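You operate a simulated robot arm through the tools that you are given. There is no shell and no other tool. Be economical: measure what you need, move in short steps, check, and stop when the job is done.

The job below is to be done with a simulated robot arm. You get a single attempt, and the scene is never put back.

Task
Take the pink tube and leave it on the washer end of the low cabinet's top. Put the scoop on the top of the counter away on the washer end of the low cabinet's top. Stack the blue bolt tin from the top of the counter on top of the orange bolt tin. Pull the soap drawer open. The order is free.

Only the result counts: the job must be done as asked and must still hold three seconds after the hand-in. Knocking over, shifting, dropping, spilling or breaking anything else fails it.

Robot
A 7-joint arm with a two-finger parallel gripper, fixed in place. Base frame: the origin is at the foot of the arm, x ahead of it, y to its left, z up. Lengths are in m, angles in rad, forces in N, time in s.
With the tool pointing down near the work surface it reaches from about 0.28 to 0.72 m from the base axis. Its first joint turns from -2.897 to 2.897 rad. Payload 3.43 kg.
Tool frame: the origin (TCP) lies between the finger pads and is the grasp point; the fingertips stand 0.034 m ahead of it; z points along the fingers, y is the line along which they close. Largest opening 0.128 m; finger width 0.024, thickness 0.012; the body of the gripper, 0.048 by 0.13 m, starts 0.096 m behind the TCP.
Orientation is that of the tool frame in the base frame, as a unit quaternion [x, y, z, w]. With the fingers straight down and closing along the base's y, the tool's x points along the base's -x, its y along +y and its z along -z.

Tools
- The arm moves only by the tool arm_command. Its arguments are lists of equal length, an entry for each row: "offset": the shift along the tool's x, y, z in m, a list of three; "dr": the turn, a rotation vector about the tool's x, y, z in rad, a list of three; "claw": the opening, from 0 (shut) to 1 (fully open). In form: {"offset": [[dx, dy, dz], ...], "dr": [[rx, ry, rz], ...], "claw": [claw, ...]}. A call has 1 to 12 rows; each row shifts and turns the commanded pose from where the row before left it, along the tool's axes as they then stand. Rows are played at 5 a second. More than 0.05 m and 0.15 rad between two rows, or a gripper value outside its range, and nothing of the call is played. Where a pose cannot be reached the arm comes as near as it can. A force on the tool above 40 N (or 10 N above the force at the start of the call, whichever is more), or a blocked arm, ends the call early, and 0.2 s more pass. The fingers move at their own pace (about 0.108 m/s each) and stop on an object; they squeeze with about 31 N. The grip force told is the motor's: it shows also when the fingers shut on nothing. Time passes only in rows, and 0.2 s behind the last, so rows that do not move let the fingers close. The reply holds the time, the measured pose of the TCP, the force on the tool along the base axes, the opening and the grip force, in the units named above and with some noise, with the torque about the TCP (base axes, N m) and any sound that the robot's microphone picked up.
- Cameras (640 x 400 px; columns grow to the right, rows downward): "scene" is fixed at [0.2194, 0.6491, 1.7293]; the picture's right is [-0.88, -0.47, 0.00], its down [-0.39, 0.72, -0.57] and it looks along [0.27, -0.50, -0.82] (base axes); focal length 254 px, centre (320, 200). "wrist" rides on the gripper at [0.076, -0.011, -0.16] in the tool frame; the picture's right is [0.15, 0.99, 0.00], its down [-0.88, 0.13, -0.46] and it looks along [-0.45, 0.07, 0.89] (tool axes); focal length 234 px, centre (320, 200). There is no depth. A picture from a camera that has moved, and an enlarged one, comes with that camera's place and axes in the base frame and with its lens.
- camera(camera): a new picture of that camera. It takes no simulated time.
- slide_trunk(by): slides the trunk up (or, below 0, down) by that many m; the arm rides with it, the base frame stays. It gives what a move gives, with no picture.
- zoom(camera, box): a new picture of the part [left, top, right, bottom] of that camera's present view, enlarged. It takes no simulated time.
- close_job(): hands the job in; it is judged then, once.

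Go step by step. Nothing tells you positions but the pictures and the camera data: compare them with the known pose of the tool, close in by small moves and look again before you grip or let go. The budget is 120 turns and 84 pictures, counting those below and the enlarged ones. Unless the task says otherwise, let go and move clear before handing in, and close with one line.

The tools are called after ">>>" by a JSON object that holds its "fn" and its "kwargs". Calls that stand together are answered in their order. arm_command: Moves the arm, as the interface text tells. Its arguments: {"type":"object","properties":{"offset":{"type":"array","items":{"type":"array","items":{"type":"number"}}},"dr":{"type":"array","items":{"type":"array","items":{"type":"number"}}},"claw":{"type":"array","items":{"type":"number"}}},"required":["offset","dr","claw"]} The other tools are called the same way: slide_trunk (by) slides the trunk up or down; camera (camera) takes a picture; zoom (camera, box) takes an enlarged picture of a part of a camera's view; close_job () hands the job in.

At the start:

```text
time: 0.0
eef_pos: [0.4144, -0.0187, 1.3331]
tcp_rot: [0.0, 1.0, 0.001, 0.0]
ft_force: [0.3, -0.1, 1.0]
ft_torque: [-0.01, 0.01, -0.02]
grip_width: 0.1279
grasp_force: 0.0
trunk travel left (down, up): [-0.275, 0.049]
```

scene: 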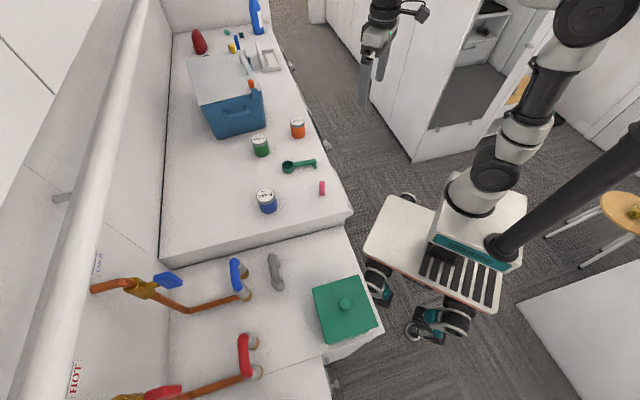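
wrist: 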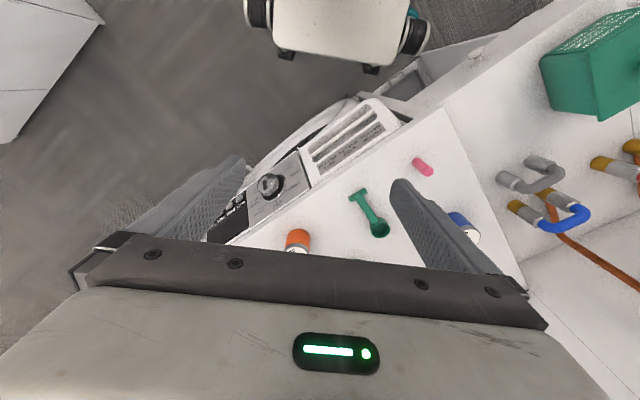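

I see a counter with the bolt tins, the scoop and the pink tube, next to a lower surface with taps and a green box. I'll look closer before moving.

>>> {"fn": "zoom", "kwargs": {"camera": "scene", "box": [160, 80, 400, 230]}}

>>> {"fn": "zoom", "kwargs": {"camera": "scene", "box": [60, 200, 400, 400]}}

>>> {"fn": "zoom", "kwargs": {"camera": "wrist", "box": [200, 60, 520, 260]}}

```text
2.67 times, centred on (280, 155) of scene
camera zoom: at [0.2194, 0.6491, 1.7293], right [-0.88, -0.47, 0.0], down [-0.39, 0.72, -0.57], along [0.27, -0.5, -0.82], focal length 678 px, centre (427, 320)
```

zoom: 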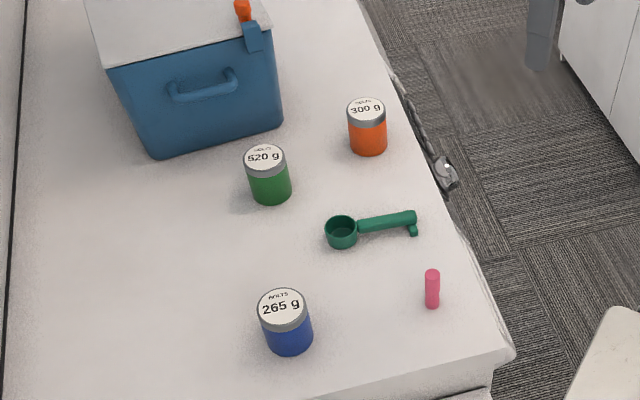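

```text
1.88 times, centred on (230, 300) of scene
camera zoom: at [0.2194, 0.6491, 1.7293], right [-0.88, -0.47, 0.0], down [-0.39, 0.72, -0.57], along [0.27, -0.5, -0.82], focal length 479 px, centre (489, 12)
```

zoom: 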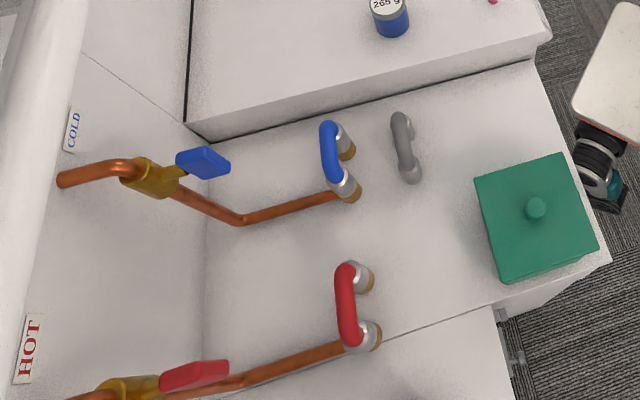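

```text
2.00 times, centred on (360, 160) of wrist
camera zoom: at [0.3396, -0.0297, 1.4908], right [-0.15, 0.99, 0.0], down [0.88, 0.13, 0.46], along [0.45, 0.07, -0.89], focal length 468 px, centre (240, 280)
```

zoom: 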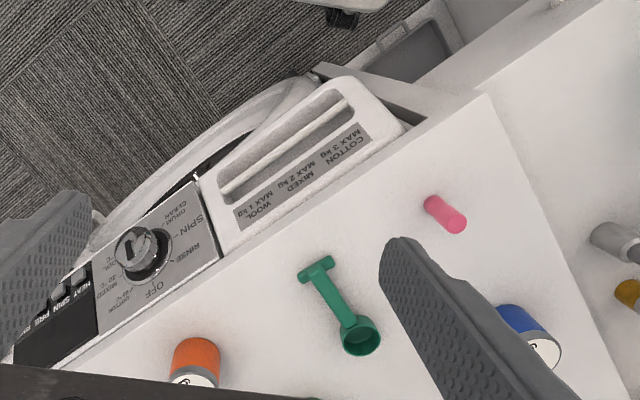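

The counter top is at about z=1.01 and its front edge runs at 45° to the base axes. The tube seems to stand upright near (0.46, 0.19). I'll move over it and look.

>>> {"fn": "arm_command", "kwargs": {"offset": [[-0.008, 0.04, 0.01], [-0.008, 0.04, 0.02], [-0.008, 0.04, 0.02], [-0.008, 0.04, 0.02], [-0.008, 0.04, 0.02], [0, 0.011, 0.02]], "dr": [[0, 0, 0], [0, 0, 0], [0, 0, 0], [0, 0, 0], [0, 0, 0], [0, 0, 0]], "claw": [1, 1, 1, 1, 1, 1]}}

>>> {"fn": "camera", "kwargs": {"camera": "wrist"}}

>>> {"fn": "camera", "kwargs": {"camera": "scene"}}

```text
time: 1.4
eef_pos: [0.4561, 0.1916, 1.2192]
tcp_rot: [0.0, 1.0, 0.0, 0.0]
ft_force: [0.4, -0.9, 0.4]
ft_torque: [-0.03, 0.03, 0.0]
grip_width: 0.128
grasp_force: 0.1
trunk travel left (down, up): [-0.275, 0.049]
```

```text
78 pictures are left
camera wrist: at [0.3811, 0.1815, 1.3783], right [-0.15, 0.99, 0.0], down [0.88, 0.13, 0.46], along [0.45, 0.07, -0.89], focal length 234 px, centre (320, 200)
```

wrist: 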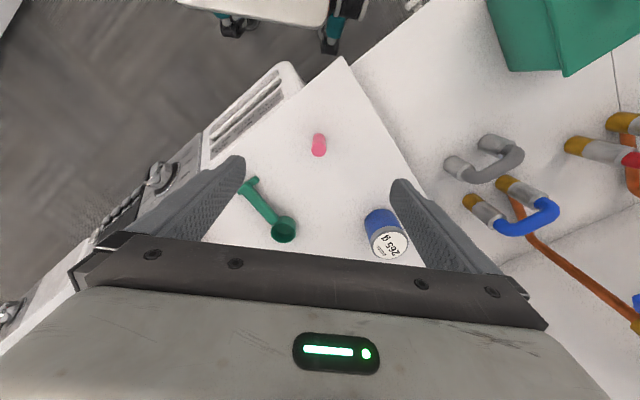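

```text
77 pictures are left
```

scene: 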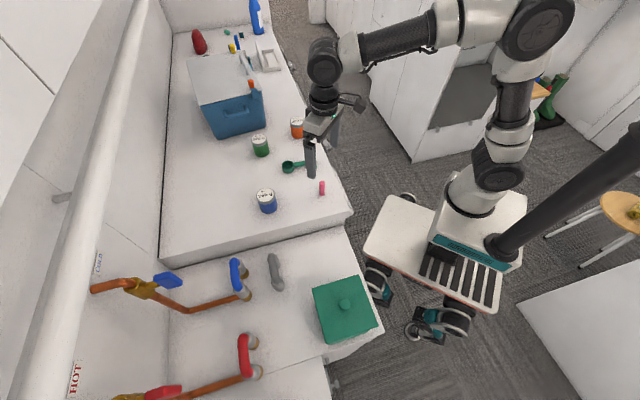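

The tube is directly below the gripper at (0.46, 0.193), with nothing close by. I'll descend and grip it.

>>> {"fn": "arm_command", "kwargs": {"offset": [[-0.003, 0.002, 0.04], [0, 0, 0.04], [0, 0, 0.04], [0, 0, 0.035], [0, 0, 0.0], [0, 0, 0.0]], "dr": [[0, 0, 0], [0, 0, 0], [0, 0, 0], [0, 0, 0], [0, 0, 0], [0, 0, 0]], "claw": [1, 1, 1, 1, 1, 1]}}

>>> {"fn": "camera", "kwargs": {"camera": "wrist"}}

>>> {"fn": "zoom", "kwargs": {"camera": "scene", "box": [240, 100, 400, 225]}}

```text
time: 2.8
eef_pos: [0.4562, 0.1957, 1.0666]
tcp_rot: [-0.001, 1.0, 0.0, 0.0]
ft_force: [-0.4, 1.3, 0.7]
ft_torque: [-0.02, -0.01, 0.0]
grip_width: 0.1282
grasp_force: 0.1
trunk travel left (down, up): [-0.275, 0.049]
```

```text
76 pictures are left
camera wrist: at [0.3819, 0.1836, 1.2263], right [-0.15, 0.99, 0.0], down [0.88, 0.13, 0.46], along [0.45, 0.07, -0.89], focal length 234 px, centre (320, 200)
```

wrist: 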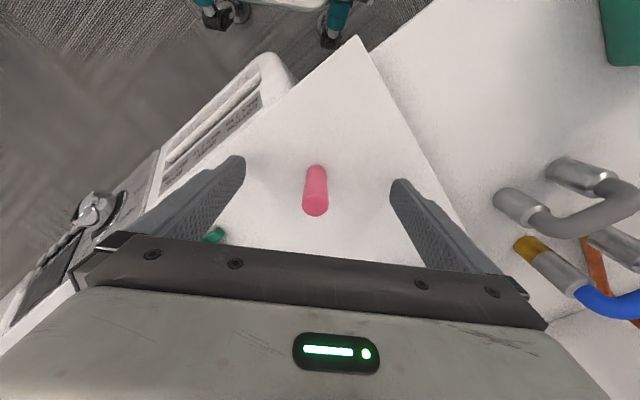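

```text
3.20 times, centred on (320, 162) of scene
camera zoom: at [0.2194, 0.6491, 1.7293], right [-0.88, -0.47, 0.0], down [-0.39, 0.72, -0.57], along [0.27, -0.5, -0.82], focal length 814 px, centre (320, 320)
```

zoom: 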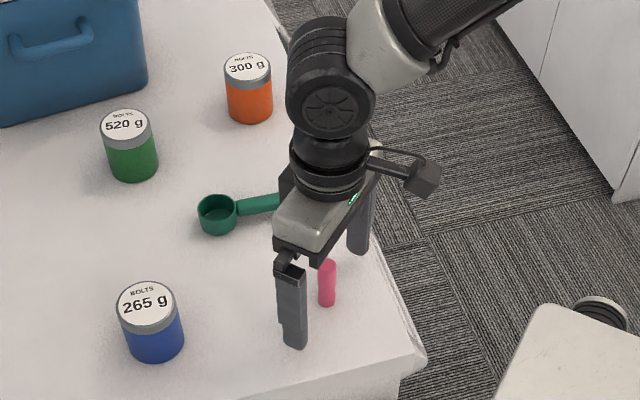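

The tube stands between the fingers. I'll close on it and lift a little to check.

>>> {"fn": "arm_command", "kwargs": {"offset": [[-0.001, -0.003, 0.006], [0, 0, 0.0], [0, 0, 0.0], [0, 0, 0.0], [0, 0, 0.0]], "dr": [[0, 0, 0], [0, 0, 0], [0, 0, 0], [0, 0, 0], [0, 0, 0]], "claw": [0.6, 0.3, 0.08, 0.08, 0.08]}}

```text
time: 4.0
eef_pos: [0.4579, 0.1916, 1.0615]
tcp_rot: [-0.001, 1.0, 0.0, 0.0]
ft_force: [-0.1, -0.2, -0.8]
ft_torque: [0.02, -0.02, 0.0]
grip_width: 0.0174
grasp_force: 31.2
trunk travel left (down, up): [-0.275, 0.049]
```

The tube is gripped. I'll lift it and move out over the low cabinet to look at the space there.

>>> {"fn": "arm_command", "kwargs": {"offset": [[0, 0, -0.05], [0, 0, -0.05], [0, 0, -0.04], [0.03, 0.04, 0], [0.03, 0.04, 0], [0.02, 0.04, 0], [0, 0, 0]], "dr": [[0, 0, 0], [0, 0, 0], [0, 0, 0], [0, 0, 0], [0, 0, 0], [0, 0, 0], [0, 0, 0]], "claw": [0.08, 0.08, 0.08, 0.08, 0.08, 0.08, 0.08]}}

>>> {"fn": "camera", "kwargs": {"camera": "wrist"}}

>>> {"fn": "camera", "kwargs": {"camera": "scene"}}

```text
time: 5.6
eef_pos: [0.3782, 0.3117, 1.1995]
tcp_rot: [0.0, 1.0, 0.0, 0.0]
ft_force: [0.2, -0.5, 0.0]
ft_torque: [-0.03, 0.0, 0.0]
grip_width: 0.0175
grasp_force: 30.6
trunk travel left (down, up): [-0.275, 0.049]
```

```text
74 pictures are left
camera wrist: at [0.3039, 0.3011, 1.358], right [-0.15, 0.99, 0.0], down [0.88, 0.13, 0.46], along [0.45, 0.07, -0.89], focal length 234 px, centre (320, 200)
```

wrist: 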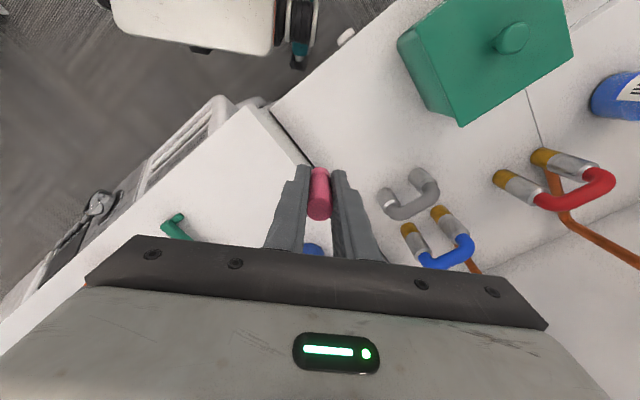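

```text
73 pictures are left
```

scene: 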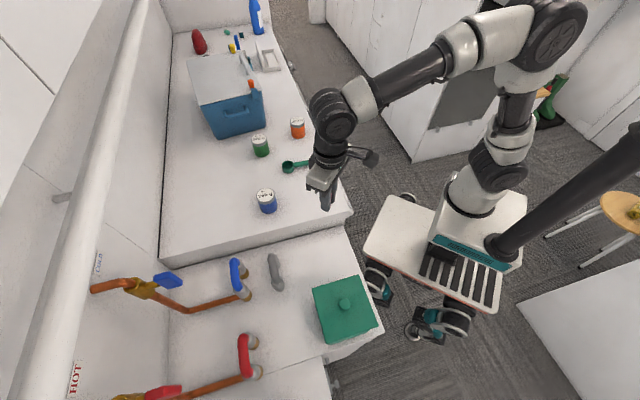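

The low cabinet top is roughly 0.08–0.10 m below the counter, and its strip next to the step is free. I'll shift over it and turn the gripper so the fingers open parallel to the step.

>>> {"fn": "arm_command", "kwargs": {"offset": [[0.046, -0.005, 0], [0, 0, 0], [0, 0, 0], [0, 0, 0], [0, 0, 0], [0, 0, 0], [0, 0, 0], [0, 0, 0]], "dr": [[0, 0, 0], [0, 0, 0.131], [0, 0, 0.131], [0, 0, 0.131], [0, 0, 0.131], [0, 0, 0.131], [0, 0, 0.131], [0, 0, 0]], "claw": [0.08, 0.08, 0.08, 0.08, 0.08, 0.08, 0.08, 0.08]}}

>>> {"fn": "camera", "kwargs": {"camera": "wrist"}}

```text
time: 7.4
eef_pos: [0.3325, 0.3061, 1.2004]
tcp_rot: [0.384, 0.923, 0.0, 0.0]
ft_force: [0.0, -0.2, -0.5]
ft_torque: [-0.01, -0.01, 0.0]
grip_width: 0.0176
grasp_force: 30.8
trunk travel left (down, up): [-0.275, 0.049]
```

```text
72 pictures are left
camera wrist: at [0.2715, 0.352, 1.3592], right [0.6, 0.8, 0.0], down [0.71, -0.53, 0.46], along [0.37, -0.27, -0.89], focal length 234 px, centre (320, 200)
```

wrist: 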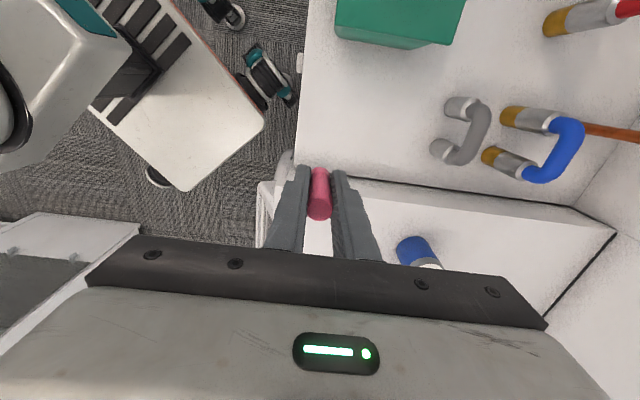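

Directly below is clear low-cabinet top, about 4 cm in from the front edge. I'll shift 1 cm further in and descend.

>>> {"fn": "arm_command", "kwargs": {"offset": [[0, 0.01, 0.04], [0, 0, 0.04], [0, 0, 0.04], [0, 0, 0.04], [0, 0, 0.02], [0, 0, 0]], "dr": [[0, 0, 0], [0, 0, 0], [0, 0, 0], [0, 0, 0], [0, 0, 0], [0, 0, 0]], "claw": [0.08, 0.08, 0.08, 0.08, 0.08, 0.08]}}

>>> {"fn": "camera", "kwargs": {"camera": "wrist"}}

>>> {"fn": "zoom", "kwargs": {"camera": "scene", "box": [220, 160, 420, 285]}}

```text
time: 8.8
eef_pos: [0.3372, 0.3128, 1.0214]
tcp_rot: [0.383, 0.924, 0.001, 0.0]
ft_force: [0.8, 0.7, 0.7]
ft_torque: [0.0, -0.01, -0.05]
grip_width: 0.0176
grasp_force: 30.8
trunk travel left (down, up): [-0.275, 0.049]
```

```text
71 pictures are left
camera wrist: at [0.2765, 0.3596, 1.1797], right [0.6, 0.8, 0.0], down [0.71, -0.53, 0.46], along [0.37, -0.27, -0.89], focal length 234 px, centre (320, 200)
```

wrist: 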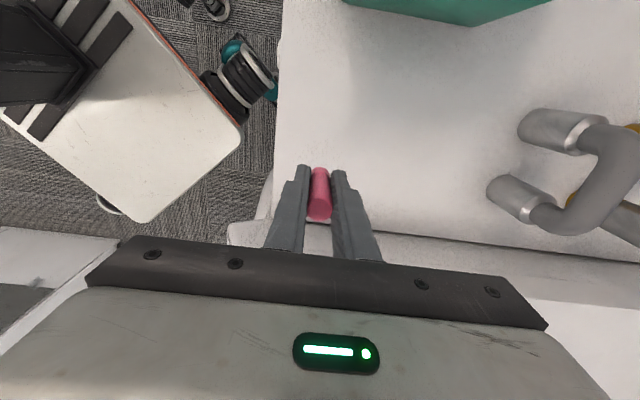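

```text
3.20 times, centred on (320, 222) of scene
camera zoom: at [0.2194, 0.6491, 1.7293], right [-0.88, -0.47, 0.0], down [-0.39, 0.72, -0.57], along [0.27, -0.5, -0.82], focal length 814 px, centre (320, 128)
```

zoom: 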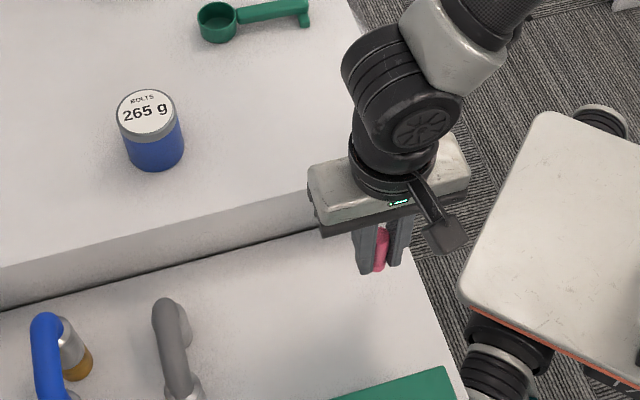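

The surface is at about z=0.925, so the tube should touch down with the TCP near 0.978. I'll go down in small steps and watch the force.

>>> {"fn": "arm_command", "kwargs": {"offset": [[0, 0, 0.02], [0, 0, 0.015], [0, 0, 0]], "dr": [[0, 0, 0], [0, 0, 0], [0, 0, 0]], "claw": [0.08, 0.08, 0.08]}}

>>> {"fn": "arm_command", "kwargs": {"offset": [[0, 0, 0.004], [0, 0, 0]], "dr": [[0, 0, 0], [0, 0, 0]], "claw": [0.08, 0.08]}}

>>> {"fn": "zoom", "kwargs": {"camera": "scene", "box": [300, 210, 380, 260]}}

```text
time: 9.6
eef_pos: [0.3374, 0.3139, 0.9855]
tcp_rot: [0.382, 0.924, -0.001, 0.0]
ft_force: [-0.4, -0.1, -0.2]
ft_torque: [0.01, -0.01, 0.0]
grip_width: 0.0176
grasp_force: 31.0
trunk travel left (down, up): [-0.275, 0.049]
```

```text
time: 10.2
eef_pos: [0.3387, 0.3134, 0.9819]
tcp_rot: [0.383, 0.924, 0.0, 0.001]
ft_force: [1.0, 0.1, -0.3]
ft_torque: [-0.01, 0.03, -0.01]
grip_width: 0.0174
grasp_force: 31.2
trunk travel left (down, up): [-0.275, 0.049]
```

```text
8.00 times, centred on (340, 235) of scene
camera zoom: at [0.2194, 0.6491, 1.7293], right [-0.88, -0.47, 0.0], down [-0.39, 0.72, -0.57], along [0.27, -0.5, -0.82], focal length 2034 px, centre (160, -80)
```

zoom: 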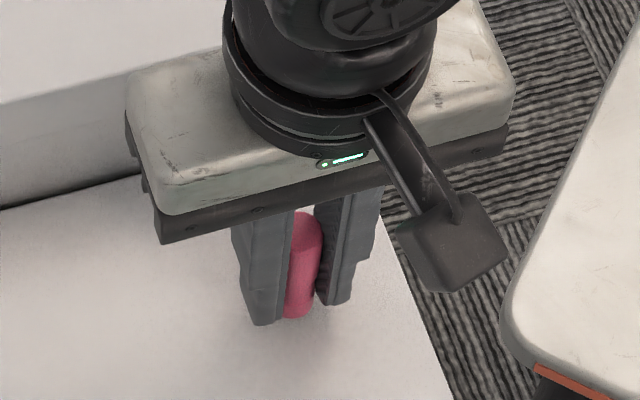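

The tube isn't touching yet. I'll keep stepping down.

>>> {"fn": "arm_command", "kwargs": {"offset": [[0, 0, 0.004], [0, 0, 0]], "dr": [[0, 0, 0], [0, 0, 0]], "claw": [0.08, 0.08]}}

>>> {"fn": "arm_command", "kwargs": {"offset": [[0, 0, 0.003], [0, 0, 0]], "dr": [[0, 0, 0], [0, 0, 0]], "claw": [0.08, 0.08]}}

```text
time: 10.8
eef_pos: [0.3388, 0.3141, 0.9778]
tcp_rot: [0.382, 0.924, 0.0, 0.0]
ft_force: [1.3, 0.7, -0.5]
ft_torque: [0.03, -0.02, 0.01]
grip_width: 0.0177
grasp_force: 31.2
trunk travel left (down, up): [-0.275, 0.049]
```

```text
time: 11.4
eef_pos: [0.3391, 0.3142, 0.9759]
tcp_rot: [0.383, 0.924, 0.001, 0.0]
ft_force: [-1.9, -1.2, 9.5]
ft_torque: [-0.03, 0.04, 0.02]
grip_width: 0.0175
grasp_force: 31.4
trunk travel left (down, up): [-0.275, 0.049]
```

It has touched down (9.5 N), so I'll let go gently, rise and check.

>>> {"fn": "arm_command", "kwargs": {"offset": [[0, 0, -0.001], [0, 0, 0], [0, 0, 0], [0, 0, -0.04], [0, 0, -0.05], [0, 0, -0.05], [0, 0, -0.05], [0, 0, 0]], "dr": [[0, 0, 0], [0, 0, 0], [0, 0, 0], [0, 0, 0], [0, 0, 0], [0, 0, 0], [0, 0, 0], [0, 0, 0]], "claw": [0.25, 0.4, 0.5, 0.5, 0.5, 0.5, 0.5, 0.5]}}

>>> {"fn": "camera", "kwargs": {"camera": "wrist"}}

>>> {"fn": "zoom", "kwargs": {"camera": "scene", "box": [220, 130, 420, 255]}}

```text
time: 13.2
eef_pos: [0.3426, 0.3117, 1.1663]
tcp_rot: [0.383, 0.924, 0.0, 0.0]
ft_force: [0.0, 0.1, 0.3]
ft_torque: [0.04, -0.04, 0.03]
grip_width: 0.0639
grasp_force: 0.0
trunk travel left (down, up): [-0.275, 0.049]
```

```text
68 pictures are left
camera wrist: at [0.2809, 0.3588, 1.3256], right [0.6, 0.8, 0.0], down [0.71, -0.53, 0.46], along [0.37, -0.27, -0.89], focal length 234 px, centre (320, 200)
```

wrist: 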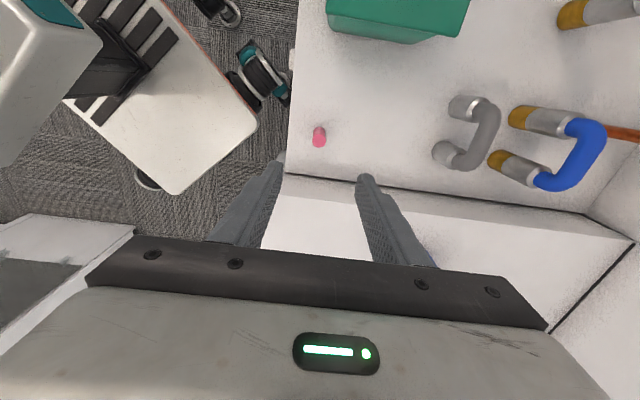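

```text
3.20 times, centred on (320, 192) of scene
camera zoom: at [0.2194, 0.6491, 1.7293], right [-0.88, -0.47, 0.0], down [-0.39, 0.72, -0.57], along [0.27, -0.5, -0.82], focal length 814 px, centre (320, 224)
```

zoom: 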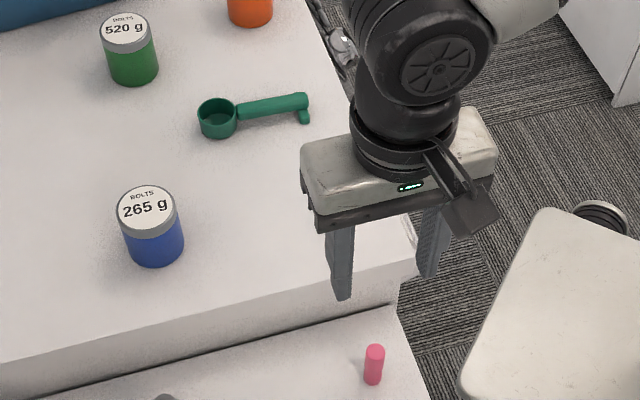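

The tube stands upright on the low cabinet. Next is the scoop: I'll move over its handle and turn the gripper so it closes across the handle.

>>> {"fn": "arm_command", "kwargs": {"offset": [[-0.043, 0.001, 0], [-0.043, 0.001, 0], [-0.043, 0.001, 0], [-0.043, 0.001, 0], [-0.043, 0.001, 0], [-0.043, 0.001, 0], [-0.042, 0.001, 0], [0, 0, 0], [0, 0, 0], [0, 0, 0], [0, 0, 0], [0, 0, 0]], "dr": [[0, 0, 0], [0, 0, 0], [0, 0, 0], [0, 0, 0], [0, 0, 0], [0, 0, 0], [0, 0, 0], [0, 0, -0.149], [0, 0, -0.149], [0, 0, -0.149], [0, 0, -0.149], [0, 0, -0.149]], "claw": [0.5, 0.5, 0.5, 0.5, 0.5, 0.5, 0.5, 0.5, 0.5, 0.5, 0.5, 0.5]}}

>>> {"fn": "arm_command", "kwargs": {"offset": [[0, 0, 0], [0, 0, 0], [0, 0, 0], [0, 0, 0], [0, 0, 0], [0, 0, 0]], "dr": [[0, 0, -0.149], [0, 0, -0.149], [0, 0, -0.149], [0, 0, -0.149], [0, 0, -0.149], [0, 0, 0]], "claw": [0.5, 0.5, 0.5, 0.5, 0.5, 0.5]}}

>>> {"fn": "camera", "kwargs": {"camera": "wrist"}}

>>> {"fn": "zoom", "kwargs": {"camera": "scene", "box": [240, 130, 360, 205]}}

```text
time: 15.8
eef_pos: [0.5565, 0.1046, 1.1653]
tcp_rot: [0.02, 1.0, -0.001, 0.001]
ft_force: [-0.2, 0.0, -0.3]
ft_torque: [0.03, 0.02, 0.03]
grip_width: 0.064
grasp_force: 0.1
trunk travel left (down, up): [-0.275, 0.049]
```

```text
time: 17.2
eef_pos: [0.5566, 0.1055, 1.1661]
tcp_rot: [-0.346, 0.938, 0.0, -0.001]
ft_force: [0.2, 0.4, 0.1]
ft_torque: [0.0, 0.01, 0.0]
grip_width: 0.0638
grasp_force: 0.1
trunk travel left (down, up): [-0.275, 0.049]
```

```text
66 pictures are left
camera wrist: at [0.5068, 0.049, 1.3252], right [-0.75, 0.66, 0.0], down [0.58, 0.67, 0.46], along [0.3, 0.34, -0.89], focal length 234 px, centre (320, 200)
```

wrist: 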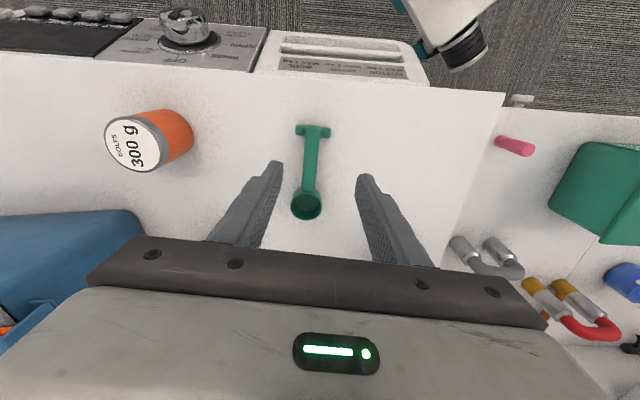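

```text
5.33 times, centred on (300, 168) of scene
camera zoom: at [0.2194, 0.6491, 1.7293], right [-0.88, -0.47, 0.0], down [-0.39, 0.72, -0.57], along [0.27, -0.5, -0.82], focal length 1356 px, centre (427, 373)
```

zoom: 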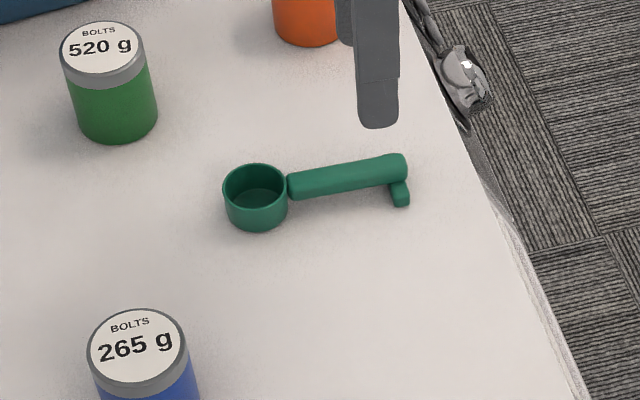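

The scoop's handle runs towards (0.62, 0.15) and its axis is about 1 cm off the gripper's centreline. I'll align over the handle's middle, descend most of the way and look.

>>> {"fn": "arm_command", "kwargs": {"offset": [[-0.03, -0.009, 0], [0, 0, 0.035], [0, 0, 0.035], [0, 0, 0.03], [0, 0, 0]], "dr": [[0, 0, 0], [0, 0, -0.05], [0, 0, 0], [0, 0, 0], [0, 0, 0]], "claw": [0.5, 0.5, 0.5, 0.5, 0.5]}}

>>> {"fn": "camera", "kwargs": {"camera": "wrist"}}

>>> {"fn": "zoom", "kwargs": {"camera": "scene", "box": [240, 130, 360, 205]}}

```text
time: 18.4
eef_pos: [0.5866, 0.1196, 1.0639]
tcp_rot: [-0.369, 0.929, 0.0, 0.0]
ft_force: [-0.4, 0.8, 0.1]
ft_torque: [0.0, 0.01, 0.01]
grip_width: 0.064
grasp_force: 0.2
trunk travel left (down, up): [-0.275, 0.049]
```

```text
64 pictures are left
camera wrist: at [0.5397, 0.0605, 1.2232], right [-0.78, 0.62, 0.0], down [0.55, 0.7, 0.46], along [0.28, 0.36, -0.89], focal length 234 px, centre (320, 200)
```

wrist: 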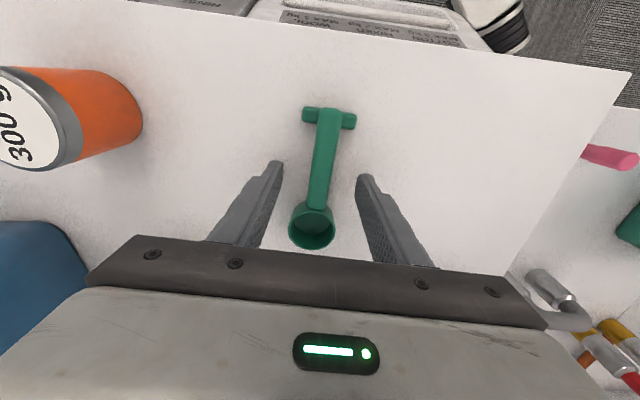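

```text
5.33 times, centred on (300, 168) of scene
camera zoom: at [0.2194, 0.6491, 1.7293], right [-0.88, -0.47, 0.0], down [-0.39, 0.72, -0.57], along [0.27, -0.5, -0.82], focal length 1356 px, centre (427, 373)
```

zoom: 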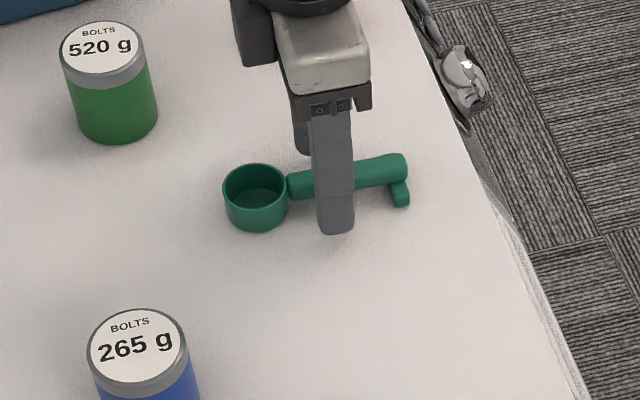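

The handle is centred between the fingers and lined up. I'll go down 12 mm and close.

>>> {"fn": "arm_command", "kwargs": {"offset": [[0, 0, 0.006], [0, 0, 0.006], [0, 0, 0], [0, 0, 0], [0, 0, 0], [0, 0, 0]], "dr": [[0, 0, 0], [0, 0, 0], [0, 0, 0], [0, 0, 0], [0, 0, 0], [0, 0, 0]], "claw": [0.5, 0.5, 0.3, 0.15, 0.05, 0.05]}}

>>> {"fn": "zoom", "kwargs": {"camera": "scene", "box": [240, 130, 360, 205]}}

```text
time: 19.8
eef_pos: [0.584, 0.1196, 1.0534]
tcp_rot: [-0.369, 0.929, 0.001, 0.002]
ft_force: [-3.6, 5.9, 18.5]
ft_torque: [0.18, 0.47, -0.07]
grip_width: 0.0167
grasp_force: 31.4
trunk travel left (down, up): [-0.275, 0.049]
```

```text
5.33 times, centred on (300, 168) of scene
camera zoom: at [0.2194, 0.6491, 1.7293], right [-0.88, -0.47, 0.0], down [-0.39, 0.72, -0.57], along [0.27, -0.5, -0.82], focal length 1356 px, centre (427, 373)
```

zoom: 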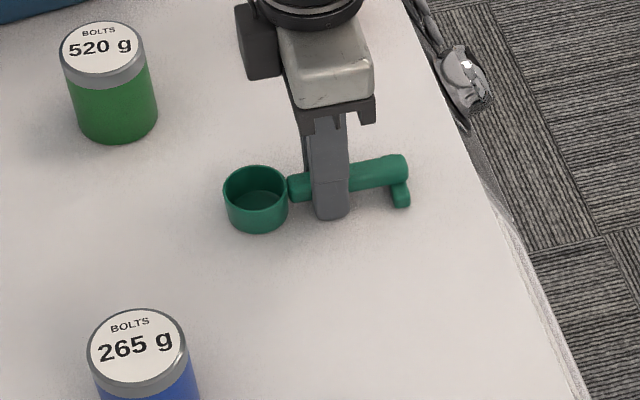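

The handle is gripped (16.7 mm). I'll lift it and check that it hangs level.

>>> {"fn": "arm_command", "kwargs": {"offset": [[0, 0, -0.01], [0, 0, -0.04], [0, 0, -0.05], [0, 0, -0.05], [0, 0, 0]], "dr": [[0, 0, 0], [0, 0, 0], [0, 0, 0], [0, 0, 0], [0, 0, 0]], "claw": [0.05, 0.05, 0.05, 0.05, 0.05]}}

>>> {"fn": "camera", "kwargs": {"camera": "wrist"}}

>>> {"fn": "zoom", "kwargs": {"camera": "scene", "box": [240, 100, 400, 200]}}

```text
time: 21.0
eef_pos: [0.5816, 0.1166, 1.2025]
tcp_rot: [-0.369, 0.93, 0.0, 0.0]
ft_force: [0.2, -0.7, -0.2]
ft_torque: [0.03, 0.02, -0.01]
grip_width: 0.0165
grasp_force: 30.4
trunk travel left (down, up): [-0.275, 0.049]
```

```text
61 pictures are left
camera wrist: at [0.5352, 0.0573, 1.3623], right [-0.78, 0.62, 0.0], down [0.55, 0.7, 0.46], along [0.28, 0.36, -0.89], focal length 234 px, centre (320, 200)
```

wrist: 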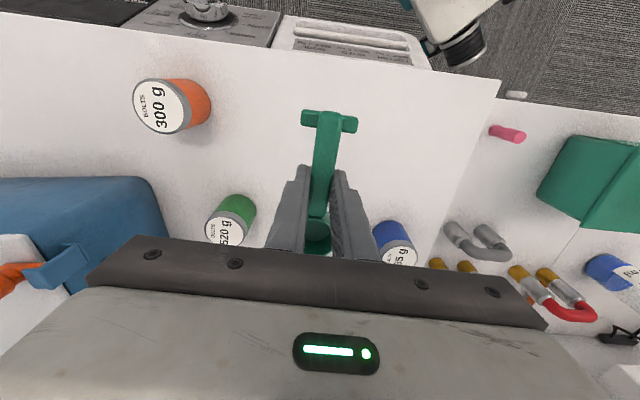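

```text
4.00 times, centred on (320, 150) of scene
camera zoom: at [0.2194, 0.6491, 1.7293], right [-0.88, -0.47, 0.0], down [-0.39, 0.72, -0.57], along [0.27, -0.5, -0.82], focal length 1017 px, centre (320, 400)
```

zoom: 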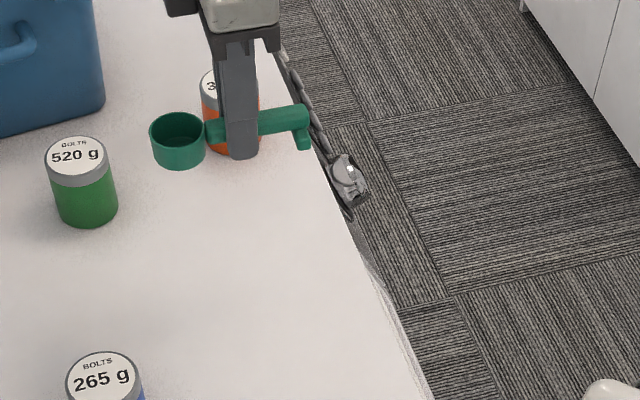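

The scoop hangs level. I'll carry it over the low cabinet beside the tube, lower it partway and look.

>>> {"fn": "arm_command", "kwargs": {"offset": [[-0.0063, 0.0436, 0], [-0.0063, 0.0436, 0], [-0.0063, 0.0436, 0], [-0.0063, 0.0436, 0], [-0.0063, 0.0436, 0], [-0.0063, 0.0436, 0], [-0.0063, 0.0436, 0], [-0.0063, 0.0436, 0], [0, 0, 0.04], [0, 0, 0.04], [0, 0, 0.04], [0, 0, 0]], "dr": [[0, 0, 0], [0, 0, 0], [0, 0, 0], [0, 0, 0], [0, 0, 0], [0, 0, 0], [0, 0, 0], [0, 0, 0], [0, 0, 0], [0, 0, 0], [0, 0, 0], [0, 0, 0]], "claw": [0.05, 0.05, 0.05, 0.05, 0.05, 0.05, 0.05, 0.05, 0.05, 0.05, 0.05, 0.05]}}

>>> {"fn": "camera", "kwargs": {"camera": "wrist"}}

>>> {"fn": "zoom", "kwargs": {"camera": "scene", "box": [220, 180, 420, 305]}}

```text
time: 23.6
eef_pos: [0.3809, 0.4109, 1.0826]
tcp_rot: [-0.368, 0.93, 0.0, 0.0]
ft_force: [0.0, -0.1, -0.2]
ft_torque: [-0.01, 0.02, 0.04]
grip_width: 0.0166
grasp_force: 31.2
trunk travel left (down, up): [-0.275, 0.049]
```

```text
59 pictures are left
camera wrist: at [0.3344, 0.3502, 1.242], right [-0.78, 0.62, 0.0], down [0.55, 0.7, 0.46], along [0.28, 0.36, -0.89], focal length 234 px, centre (320, 200)
```

wrist: 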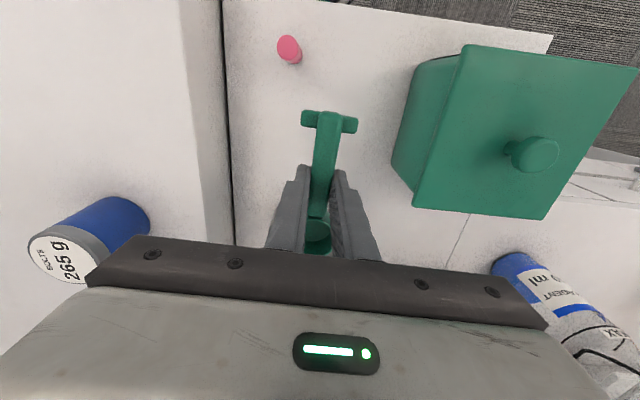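

```text
3.20 times, centred on (320, 242) of scene
camera zoom: at [0.2194, 0.6491, 1.7293], right [-0.88, -0.47, 0.0], down [-0.39, 0.72, -0.57], along [0.27, -0.5, -0.82], focal length 814 px, centre (320, 64)
```

zoom: 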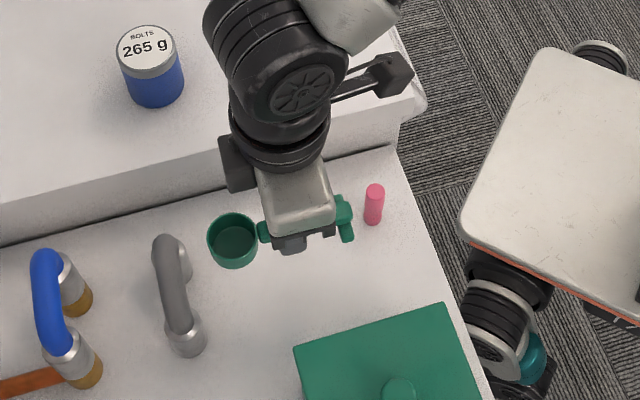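

There's room, but the bowl comes close to the gray pipe. I'll back off 8 mm and lower, then step down by force.

>>> {"fn": "arm_command", "kwargs": {"offset": [[0.008, 0, 0.03], [0, 0, 0.03], [0, 0, 0.03], [0, 0, 0.012], [0, 0, 0]], "dr": [[0, 0, 0], [0, 0, 0], [0, 0, 0], [0, 0, 0], [0, 0, 0]], "claw": [0.05, 0.05, 0.05, 0.05, 0.05]}}

>>> {"fn": "arm_command", "kwargs": {"offset": [[0, 0, 0.003], [0, 0, 0]], "dr": [[0, 0, 0], [0, 0, 0]], "claw": [0.05, 0.05]}}

>>> {"fn": "zoom", "kwargs": {"camera": "scene", "box": [240, 200, 360, 275]}}

```text
time: 24.8
eef_pos: [0.3757, 0.4001, 0.982]
tcp_rot: [-0.368, 0.93, 0.0, 0.0]
ft_force: [0.3, 0.4, -0.7]
ft_torque: [-0.06, 0.03, -0.01]
grip_width: 0.0167
grasp_force: 30.6
trunk travel left (down, up): [-0.275, 0.049]
```

```text
time: 25.4
eef_pos: [0.3761, 0.401, 0.979]
tcp_rot: [-0.368, 0.93, -0.001, 0.001]
ft_force: [1.1, -0.5, 0.0]
ft_torque: [0.02, -0.01, -0.01]
grip_width: 0.0169
grasp_force: 31.0
trunk travel left (down, up): [-0.275, 0.049]
```

```text
5.33 times, centred on (300, 238) of scene
camera zoom: at [0.2194, 0.6491, 1.7293], right [-0.88, -0.47, 0.0], down [-0.39, 0.72, -0.57], along [0.27, -0.5, -0.82], focal length 1356 px, centre (427, 0)
```

zoom: 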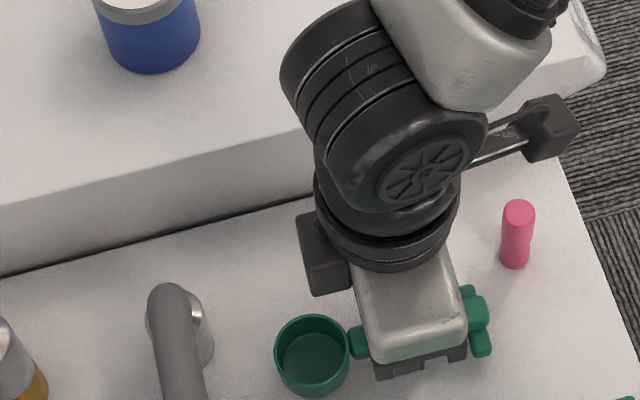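

>>> {"fn": "arm_command", "kwargs": {"offset": [[0, 0, 0.004], [0, 0, 0.002], [0, 0, 0]], "dr": [[0, 0, 0], [0, 0, 0], [0, 0, 0]], "claw": [0.05, 0.05, 0.05]}}

>>> {"fn": "arm_command", "kwargs": {"offset": [[0, 0, 0.003], [0, 0, 0]], "dr": [[0, 0, 0], [0, 0, 0]], "claw": [0.05, 0.05]}}

```text
time: 26.2
eef_pos: [0.3753, 0.4009, 0.9716]
tcp_rot: [-0.369, 0.93, 0.0, 0.0]
ft_force: [0.0, 0.2, -0.6]
ft_torque: [-0.01, 0.01, 0.02]
grip_width: 0.0169
grasp_force: 31.3
trunk travel left (down, up): [-0.275, 0.049]
```

```text
time: 26.8
eef_pos: [0.3754, 0.4003, 0.9698]
tcp_rot: [-0.368, 0.93, 0.001, 0.0]
ft_force: [-0.1, 0.3, -0.1]
ft_torque: [-0.01, 0.02, 0.0]
grip_width: 0.0166
grasp_force: 30.9
trunk travel left (down, up): [-0.275, 0.049]
```

The gripper is still above contact, so I continue in 2 mm steps.

>>> {"fn": "arm_command", "kwargs": {"offset": [[0, 0, 0.002], [0, 0, 0]], "dr": [[0, 0, 0], [0, 0, 0]], "claw": [0.05, 0.05]}}

>>> {"fn": "arm_command", "kwargs": {"offset": [[0, 0, 0.002], [0, 0, 0]], "dr": [[0, 0, 0], [0, 0, 0]], "claw": [0.05, 0.05]}}

```text
time: 27.4
eef_pos: [0.3768, 0.4008, 0.9688]
tcp_rot: [-0.368, 0.93, 0.0, 0.0]
ft_force: [-2.1, -1.5, 6.3]
ft_torque: [0.0, -0.08, -0.02]
grip_width: 0.0171
grasp_force: 31.0
trunk travel left (down, up): [-0.275, 0.049]
```

```text
time: 28.0
eef_pos: [0.3762, 0.4023, 0.9684]
tcp_rot: [-0.368, 0.93, 0.001, 0.002]
ft_force: [-3.5, -3.4, 29.9]
ft_torque: [-0.58, 0.52, 0.01]
grip_width: 0.0166
grasp_force: 30.7
trunk travel left (down, up): [-0.275, 0.049]
```

Contact at z≈0.969. I'll relieve the pressure, open, rise and look.

>>> {"fn": "arm_command", "kwargs": {"offset": [[0, 0, -0.002], [0, 0, 0], [0, 0, 0], [0, 0, -0.03], [0, 0, -0.05], [0, 0, -0.05], [0, 0, -0.05], [0, 0, -0.05], [0, 0, 0]], "dr": [[0, 0, 0], [0, 0, 0], [0, 0, 0], [0, 0, 0], [0, 0, 0], [0, 0, 0], [0, 0, 0], [0, 0, 0], [0, 0, 0]], "claw": [0.05, 0.3, 0.4, 0.4, 0.4, 0.4, 0.4, 0.4, 0.4]}}

>>> {"fn": "camera", "kwargs": {"camera": "wrist"}}

>>> {"fn": "zoom", "kwargs": {"camera": "scene", "box": [220, 180, 420, 305]}}

```text
time: 30.0
eef_pos: [0.3783, 0.399, 1.197]
tcp_rot: [-0.368, 0.93, 0.0, 0.0]
ft_force: [-0.4, 0.4, -0.2]
ft_torque: [0.03, -0.02, 0.01]
grip_width: 0.0509
grasp_force: 0.0
trunk travel left (down, up): [-0.275, 0.049]
```

```text
56 pictures are left
camera wrist: at [0.3312, 0.3392, 1.3563], right [-0.78, 0.62, 0.0], down [0.55, 0.7, 0.46], along [0.28, 0.36, -0.89], focal length 234 px, centre (320, 200)
```

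wrist: 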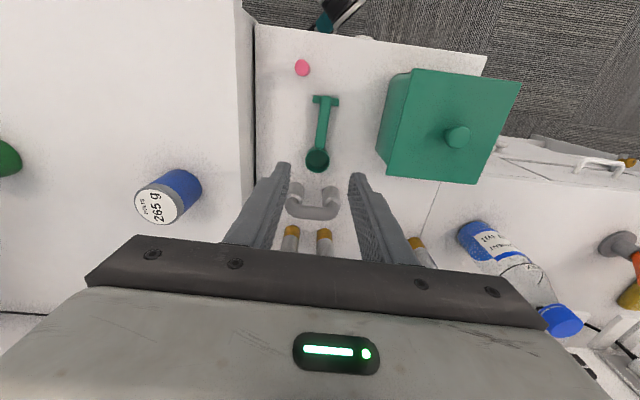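

```text
3.20 times, centred on (320, 242) of scene
camera zoom: at [0.2194, 0.6491, 1.7293], right [-0.88, -0.47, 0.0], down [-0.39, 0.72, -0.57], along [0.27, -0.5, -0.82], focal length 814 px, centre (320, 64)
```

zoom: 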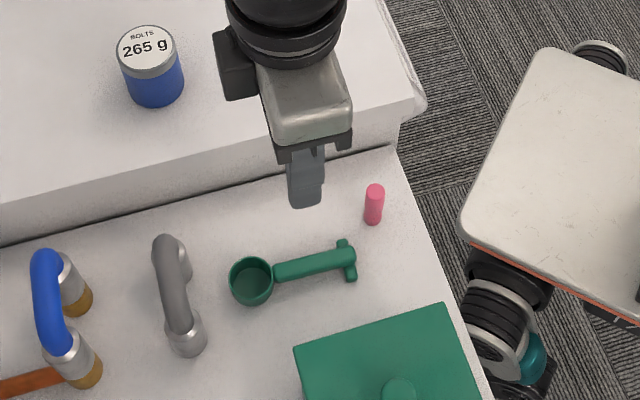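

The scoop and the tube are both placed. Next is the blue tin at about (0.585, 0.327). I'll move over it and look.

>>> {"fn": "arm_command", "kwargs": {"offset": [[-0.0202, -0.0388, 0], [-0.0202, -0.0388, 0], [-0.0202, -0.0388, 0], [-0.0202, -0.0388, 0], [-0.0202, -0.0388, 0], [0, 0, 0]], "dr": [[0, 0, 0], [0, 0, 0], [0, 0, 0], [0, 0, 0], [0, 0, 0], [0, 0, 0]], "claw": [1, 1, 1, 1, 1, 1]}}

>>> {"fn": "camera", "kwargs": {"camera": "wrist"}}

>>> {"fn": "zoom", "kwargs": {"camera": "scene", "box": [220, 130, 340, 205]}}

```text
time: 31.4
eef_pos: [0.5846, 0.3269, 1.1976]
tcp_rot: [-0.368, 0.93, 0.0, 0.0]
ft_force: [-0.6, -0.2, -1.8]
ft_torque: [0.04, 0.04, -0.02]
grip_width: 0.1282
grasp_force: 0.0
trunk travel left (down, up): [-0.275, 0.049]
```

```text
54 pictures are left
camera wrist: at [0.5383, 0.2683, 1.3556], right [-0.78, 0.62, 0.0], down [0.55, 0.7, 0.46], along [0.28, 0.36, -0.89], focal length 234 px, centre (320, 200)
```

wrist: 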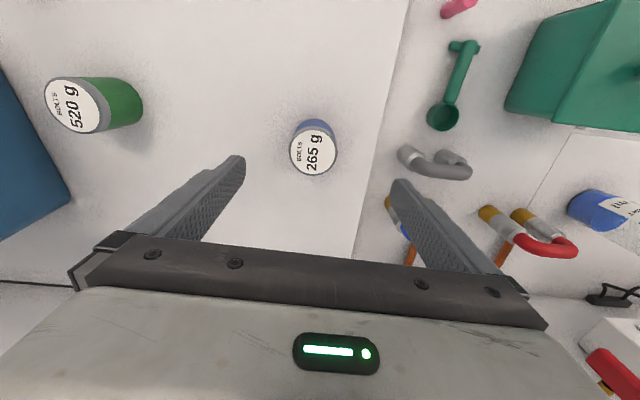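

```text
5.33 times, centred on (280, 168) of scene
camera zoom: at [0.2194, 0.6491, 1.7293], right [-0.88, -0.47, 0.0], down [-0.39, 0.72, -0.57], along [0.27, -0.5, -0.82], focal length 1356 px, centre (533, 373)
```

zoom: 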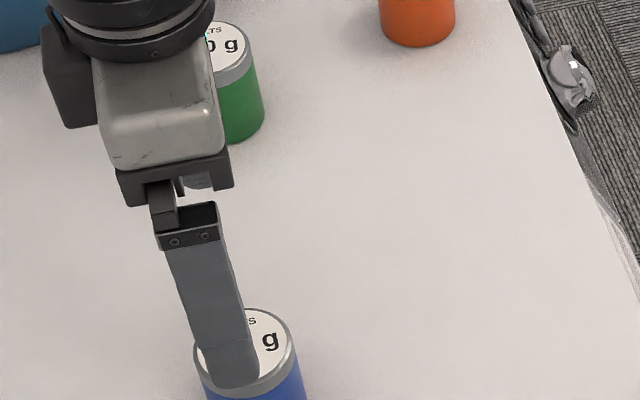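

The tin's top centre is at about (0.591, 0.324, 1.085) and its diameter is about 56 mm. I'll centre over it and descend.

>>> {"fn": "arm_command", "kwargs": {"offset": [[-0.002, -0.006, 0], [0, 0, 0.03], [0, 0, 0.03], [0, 0, 0.02], [0, 0, 0]], "dr": [[0, 0, 0], [0, 0, 0], [0, 0, 0], [0, 0, 0], [0, 0, 0]], "claw": [1, 1, 1, 1, 1]}}

>>> {"fn": "camera", "kwargs": {"camera": "wrist"}}

```text
time: 32.6
eef_pos: [0.589, 0.3251, 1.1193]
tcp_rot: [-0.369, 0.93, 0.001, 0.0]
ft_force: [0.7, -0.1, 0.0]
ft_torque: [0.01, -0.01, -0.01]
grip_width: 0.1281
grasp_force: 0.1
trunk travel left (down, up): [-0.275, 0.049]
```

```text
52 pictures are left
camera wrist: at [0.5419, 0.2656, 1.278], right [-0.78, 0.62, 0.0], down [0.55, 0.7, 0.46], along [0.28, 0.36, -0.89], focal length 234 px, centre (320, 200)
```

wrist: 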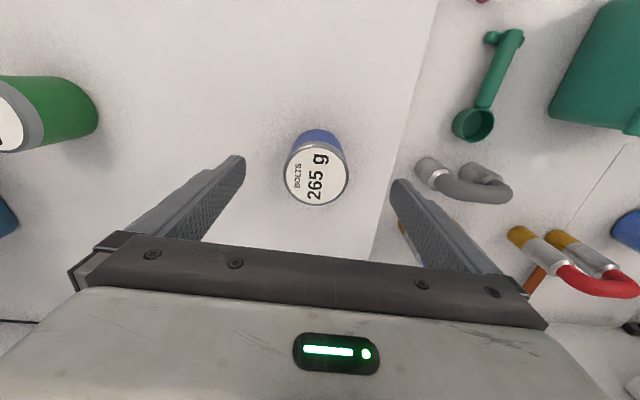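

The tin is centred. I'll descend to grip height and close.

>>> {"fn": "arm_command", "kwargs": {"offset": [[0, -0.002, 0.025], [0, 0, 0.023], [0, 0, 0], [0, 0, 0], [0, 0, 0], [0, 0, 0]], "dr": [[0, 0, 0], [0, 0, 0], [0, 0, 0], [0, 0, 0], [0, 0, 0], [0, 0, 0]], "claw": [1, 1, 0.7, 0.5, 0.35, 0.35]}}

```text
time: 34.0
eef_pos: [0.5901, 0.3237, 1.0701]
tcp_rot: [-0.368, 0.93, 0.0, 0.0]
ft_force: [0.3, 0.0, 0.4]
ft_torque: [0.0, -0.05, -0.03]
grip_width: 0.0574
grasp_force: 30.9
trunk travel left (down, up): [-0.275, 0.049]
```

The blue tin is gripped. I'll lift it and carry it over the orange tin at about (0.691, -0.033).

>>> {"fn": "arm_command", "kwargs": {"offset": [[0, 0, -0.045], [0, 0, -0.045], [0, 0, -0.045], [0, 0, -0.045], [0.0214, -0.0411, 0], [0.0214, -0.0411, 0], [0.0214, -0.0411, 0], [0.0214, -0.0411, 0], [0.0214, -0.0411, 0], [0.0214, -0.0411, 0], [0.0214, -0.0411, 0], [0.0214, -0.0411, 0]], "dr": [[0, 0, 0], [0, 0, 0], [0, 0, 0], [0, 0, 0], [0, 0, 0], [0, 0, 0], [0, 0, 0], [0, 0, 0], [0, 0, 0], [0, 0, 0], [0, 0, 0], [0, 0, 0]], "claw": [0.35, 0.35, 0.35, 0.35, 0.35, 0.35, 0.35, 0.35, 0.35, 0.35, 0.35, 0.35]}}

>>> {"fn": "camera", "kwargs": {"camera": "wrist"}}

>>> {"fn": "zoom", "kwargs": {"camera": "scene", "box": [220, 60, 380, 160]}}

```text
time: 36.6
eef_pos: [0.6725, -0.0368, 1.2479]
tcp_rot: [-0.369, 0.929, 0.002, -0.002]
ft_force: [1.2, 0.2, -2.9]
ft_torque: [-0.03, 0.14, -0.01]
grip_width: 0.0573
grasp_force: 31.3
out of reach, approached as far as the arm can: row 4, 12
trunk travel left (down, up): [-0.275, 0.049]
```

```text
51 pictures are left
camera wrist: at [0.6276, -0.0957, 1.4064], right [-0.78, 0.62, 0.0], down [0.55, 0.7, 0.45], along [0.28, 0.36, -0.89], focal length 234 px, centre (320, 200)
```

wrist: 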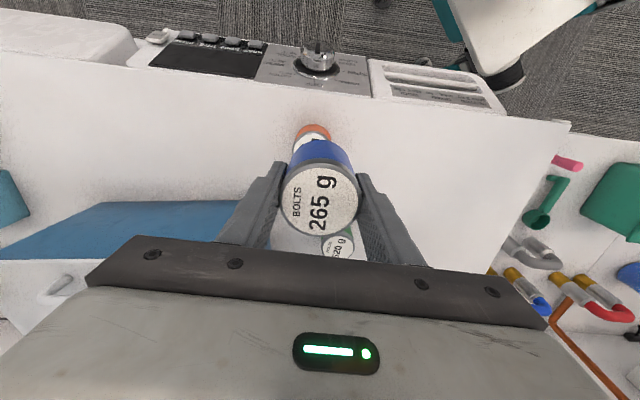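

```text
4.00 times, centred on (300, 110) of scene
camera zoom: at [0.2194, 0.6491, 1.7293], right [-0.88, -0.47, 0.0], down [-0.39, 0.72, -0.57], along [0.27, -0.5, -0.82], focal length 1017 px, centre (400, 560)
```

zoom: 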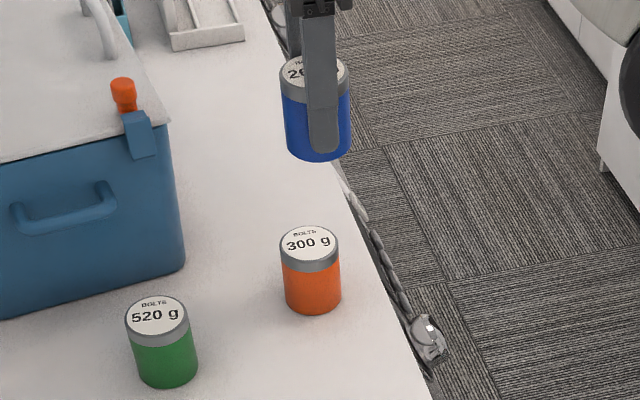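

At this height the arm is just short of reach, so I'll come down 6 cm, which should restore it.

>>> {"fn": "arm_command", "kwargs": {"offset": [[0, 0, 0.03], [0, 0, 0.03], [0, 0, 0]], "dr": [[0, 0, 0], [0, 0, 0], [0, 0, 0]], "claw": [0.35, 0.35, 0.35]}}

>>> {"fn": "camera", "kwargs": {"camera": "wrist"}}

>>> {"fn": "zoom", "kwargs": {"camera": "scene", "box": [240, 80, 360, 155]}}

```text
time: 37.4
eef_pos: [0.6724, -0.0354, 1.1878]
tcp_rot: [-0.369, 0.93, 0.001, 0.0]
ft_force: [0.1, 0.2, -1.9]
ft_torque: [0.0, -0.05, 0.0]
grip_width: 0.0575
grasp_force: 31.3
trunk travel left (down, up): [-0.275, 0.049]
```

```text
49 pictures are left
camera wrist: at [0.6264, -0.0958, 1.3468], right [-0.78, 0.62, 0.0], down [0.55, 0.7, 0.46], along [0.28, 0.36, -0.89], focal length 234 px, centre (320, 200)
```

wrist: 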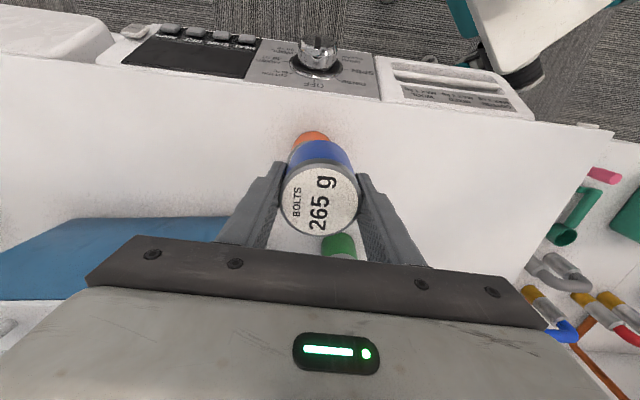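

```text
5.33 times, centred on (300, 118) of scene
camera zoom: at [0.2194, 0.6491, 1.7293], right [-0.88, -0.47, 0.0], down [-0.39, 0.72, -0.57], along [0.27, -0.5, -0.82], focal length 1356 px, centre (427, 640)
```

zoom: 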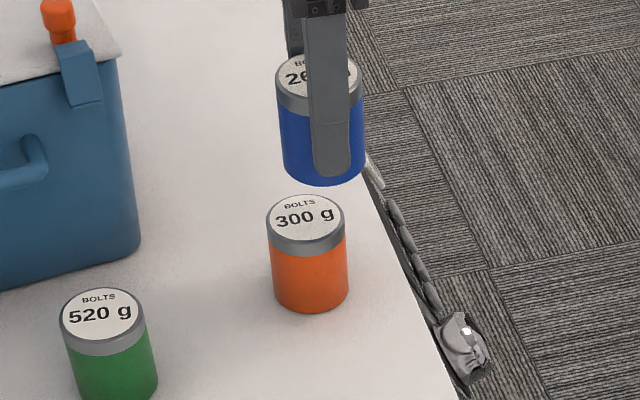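

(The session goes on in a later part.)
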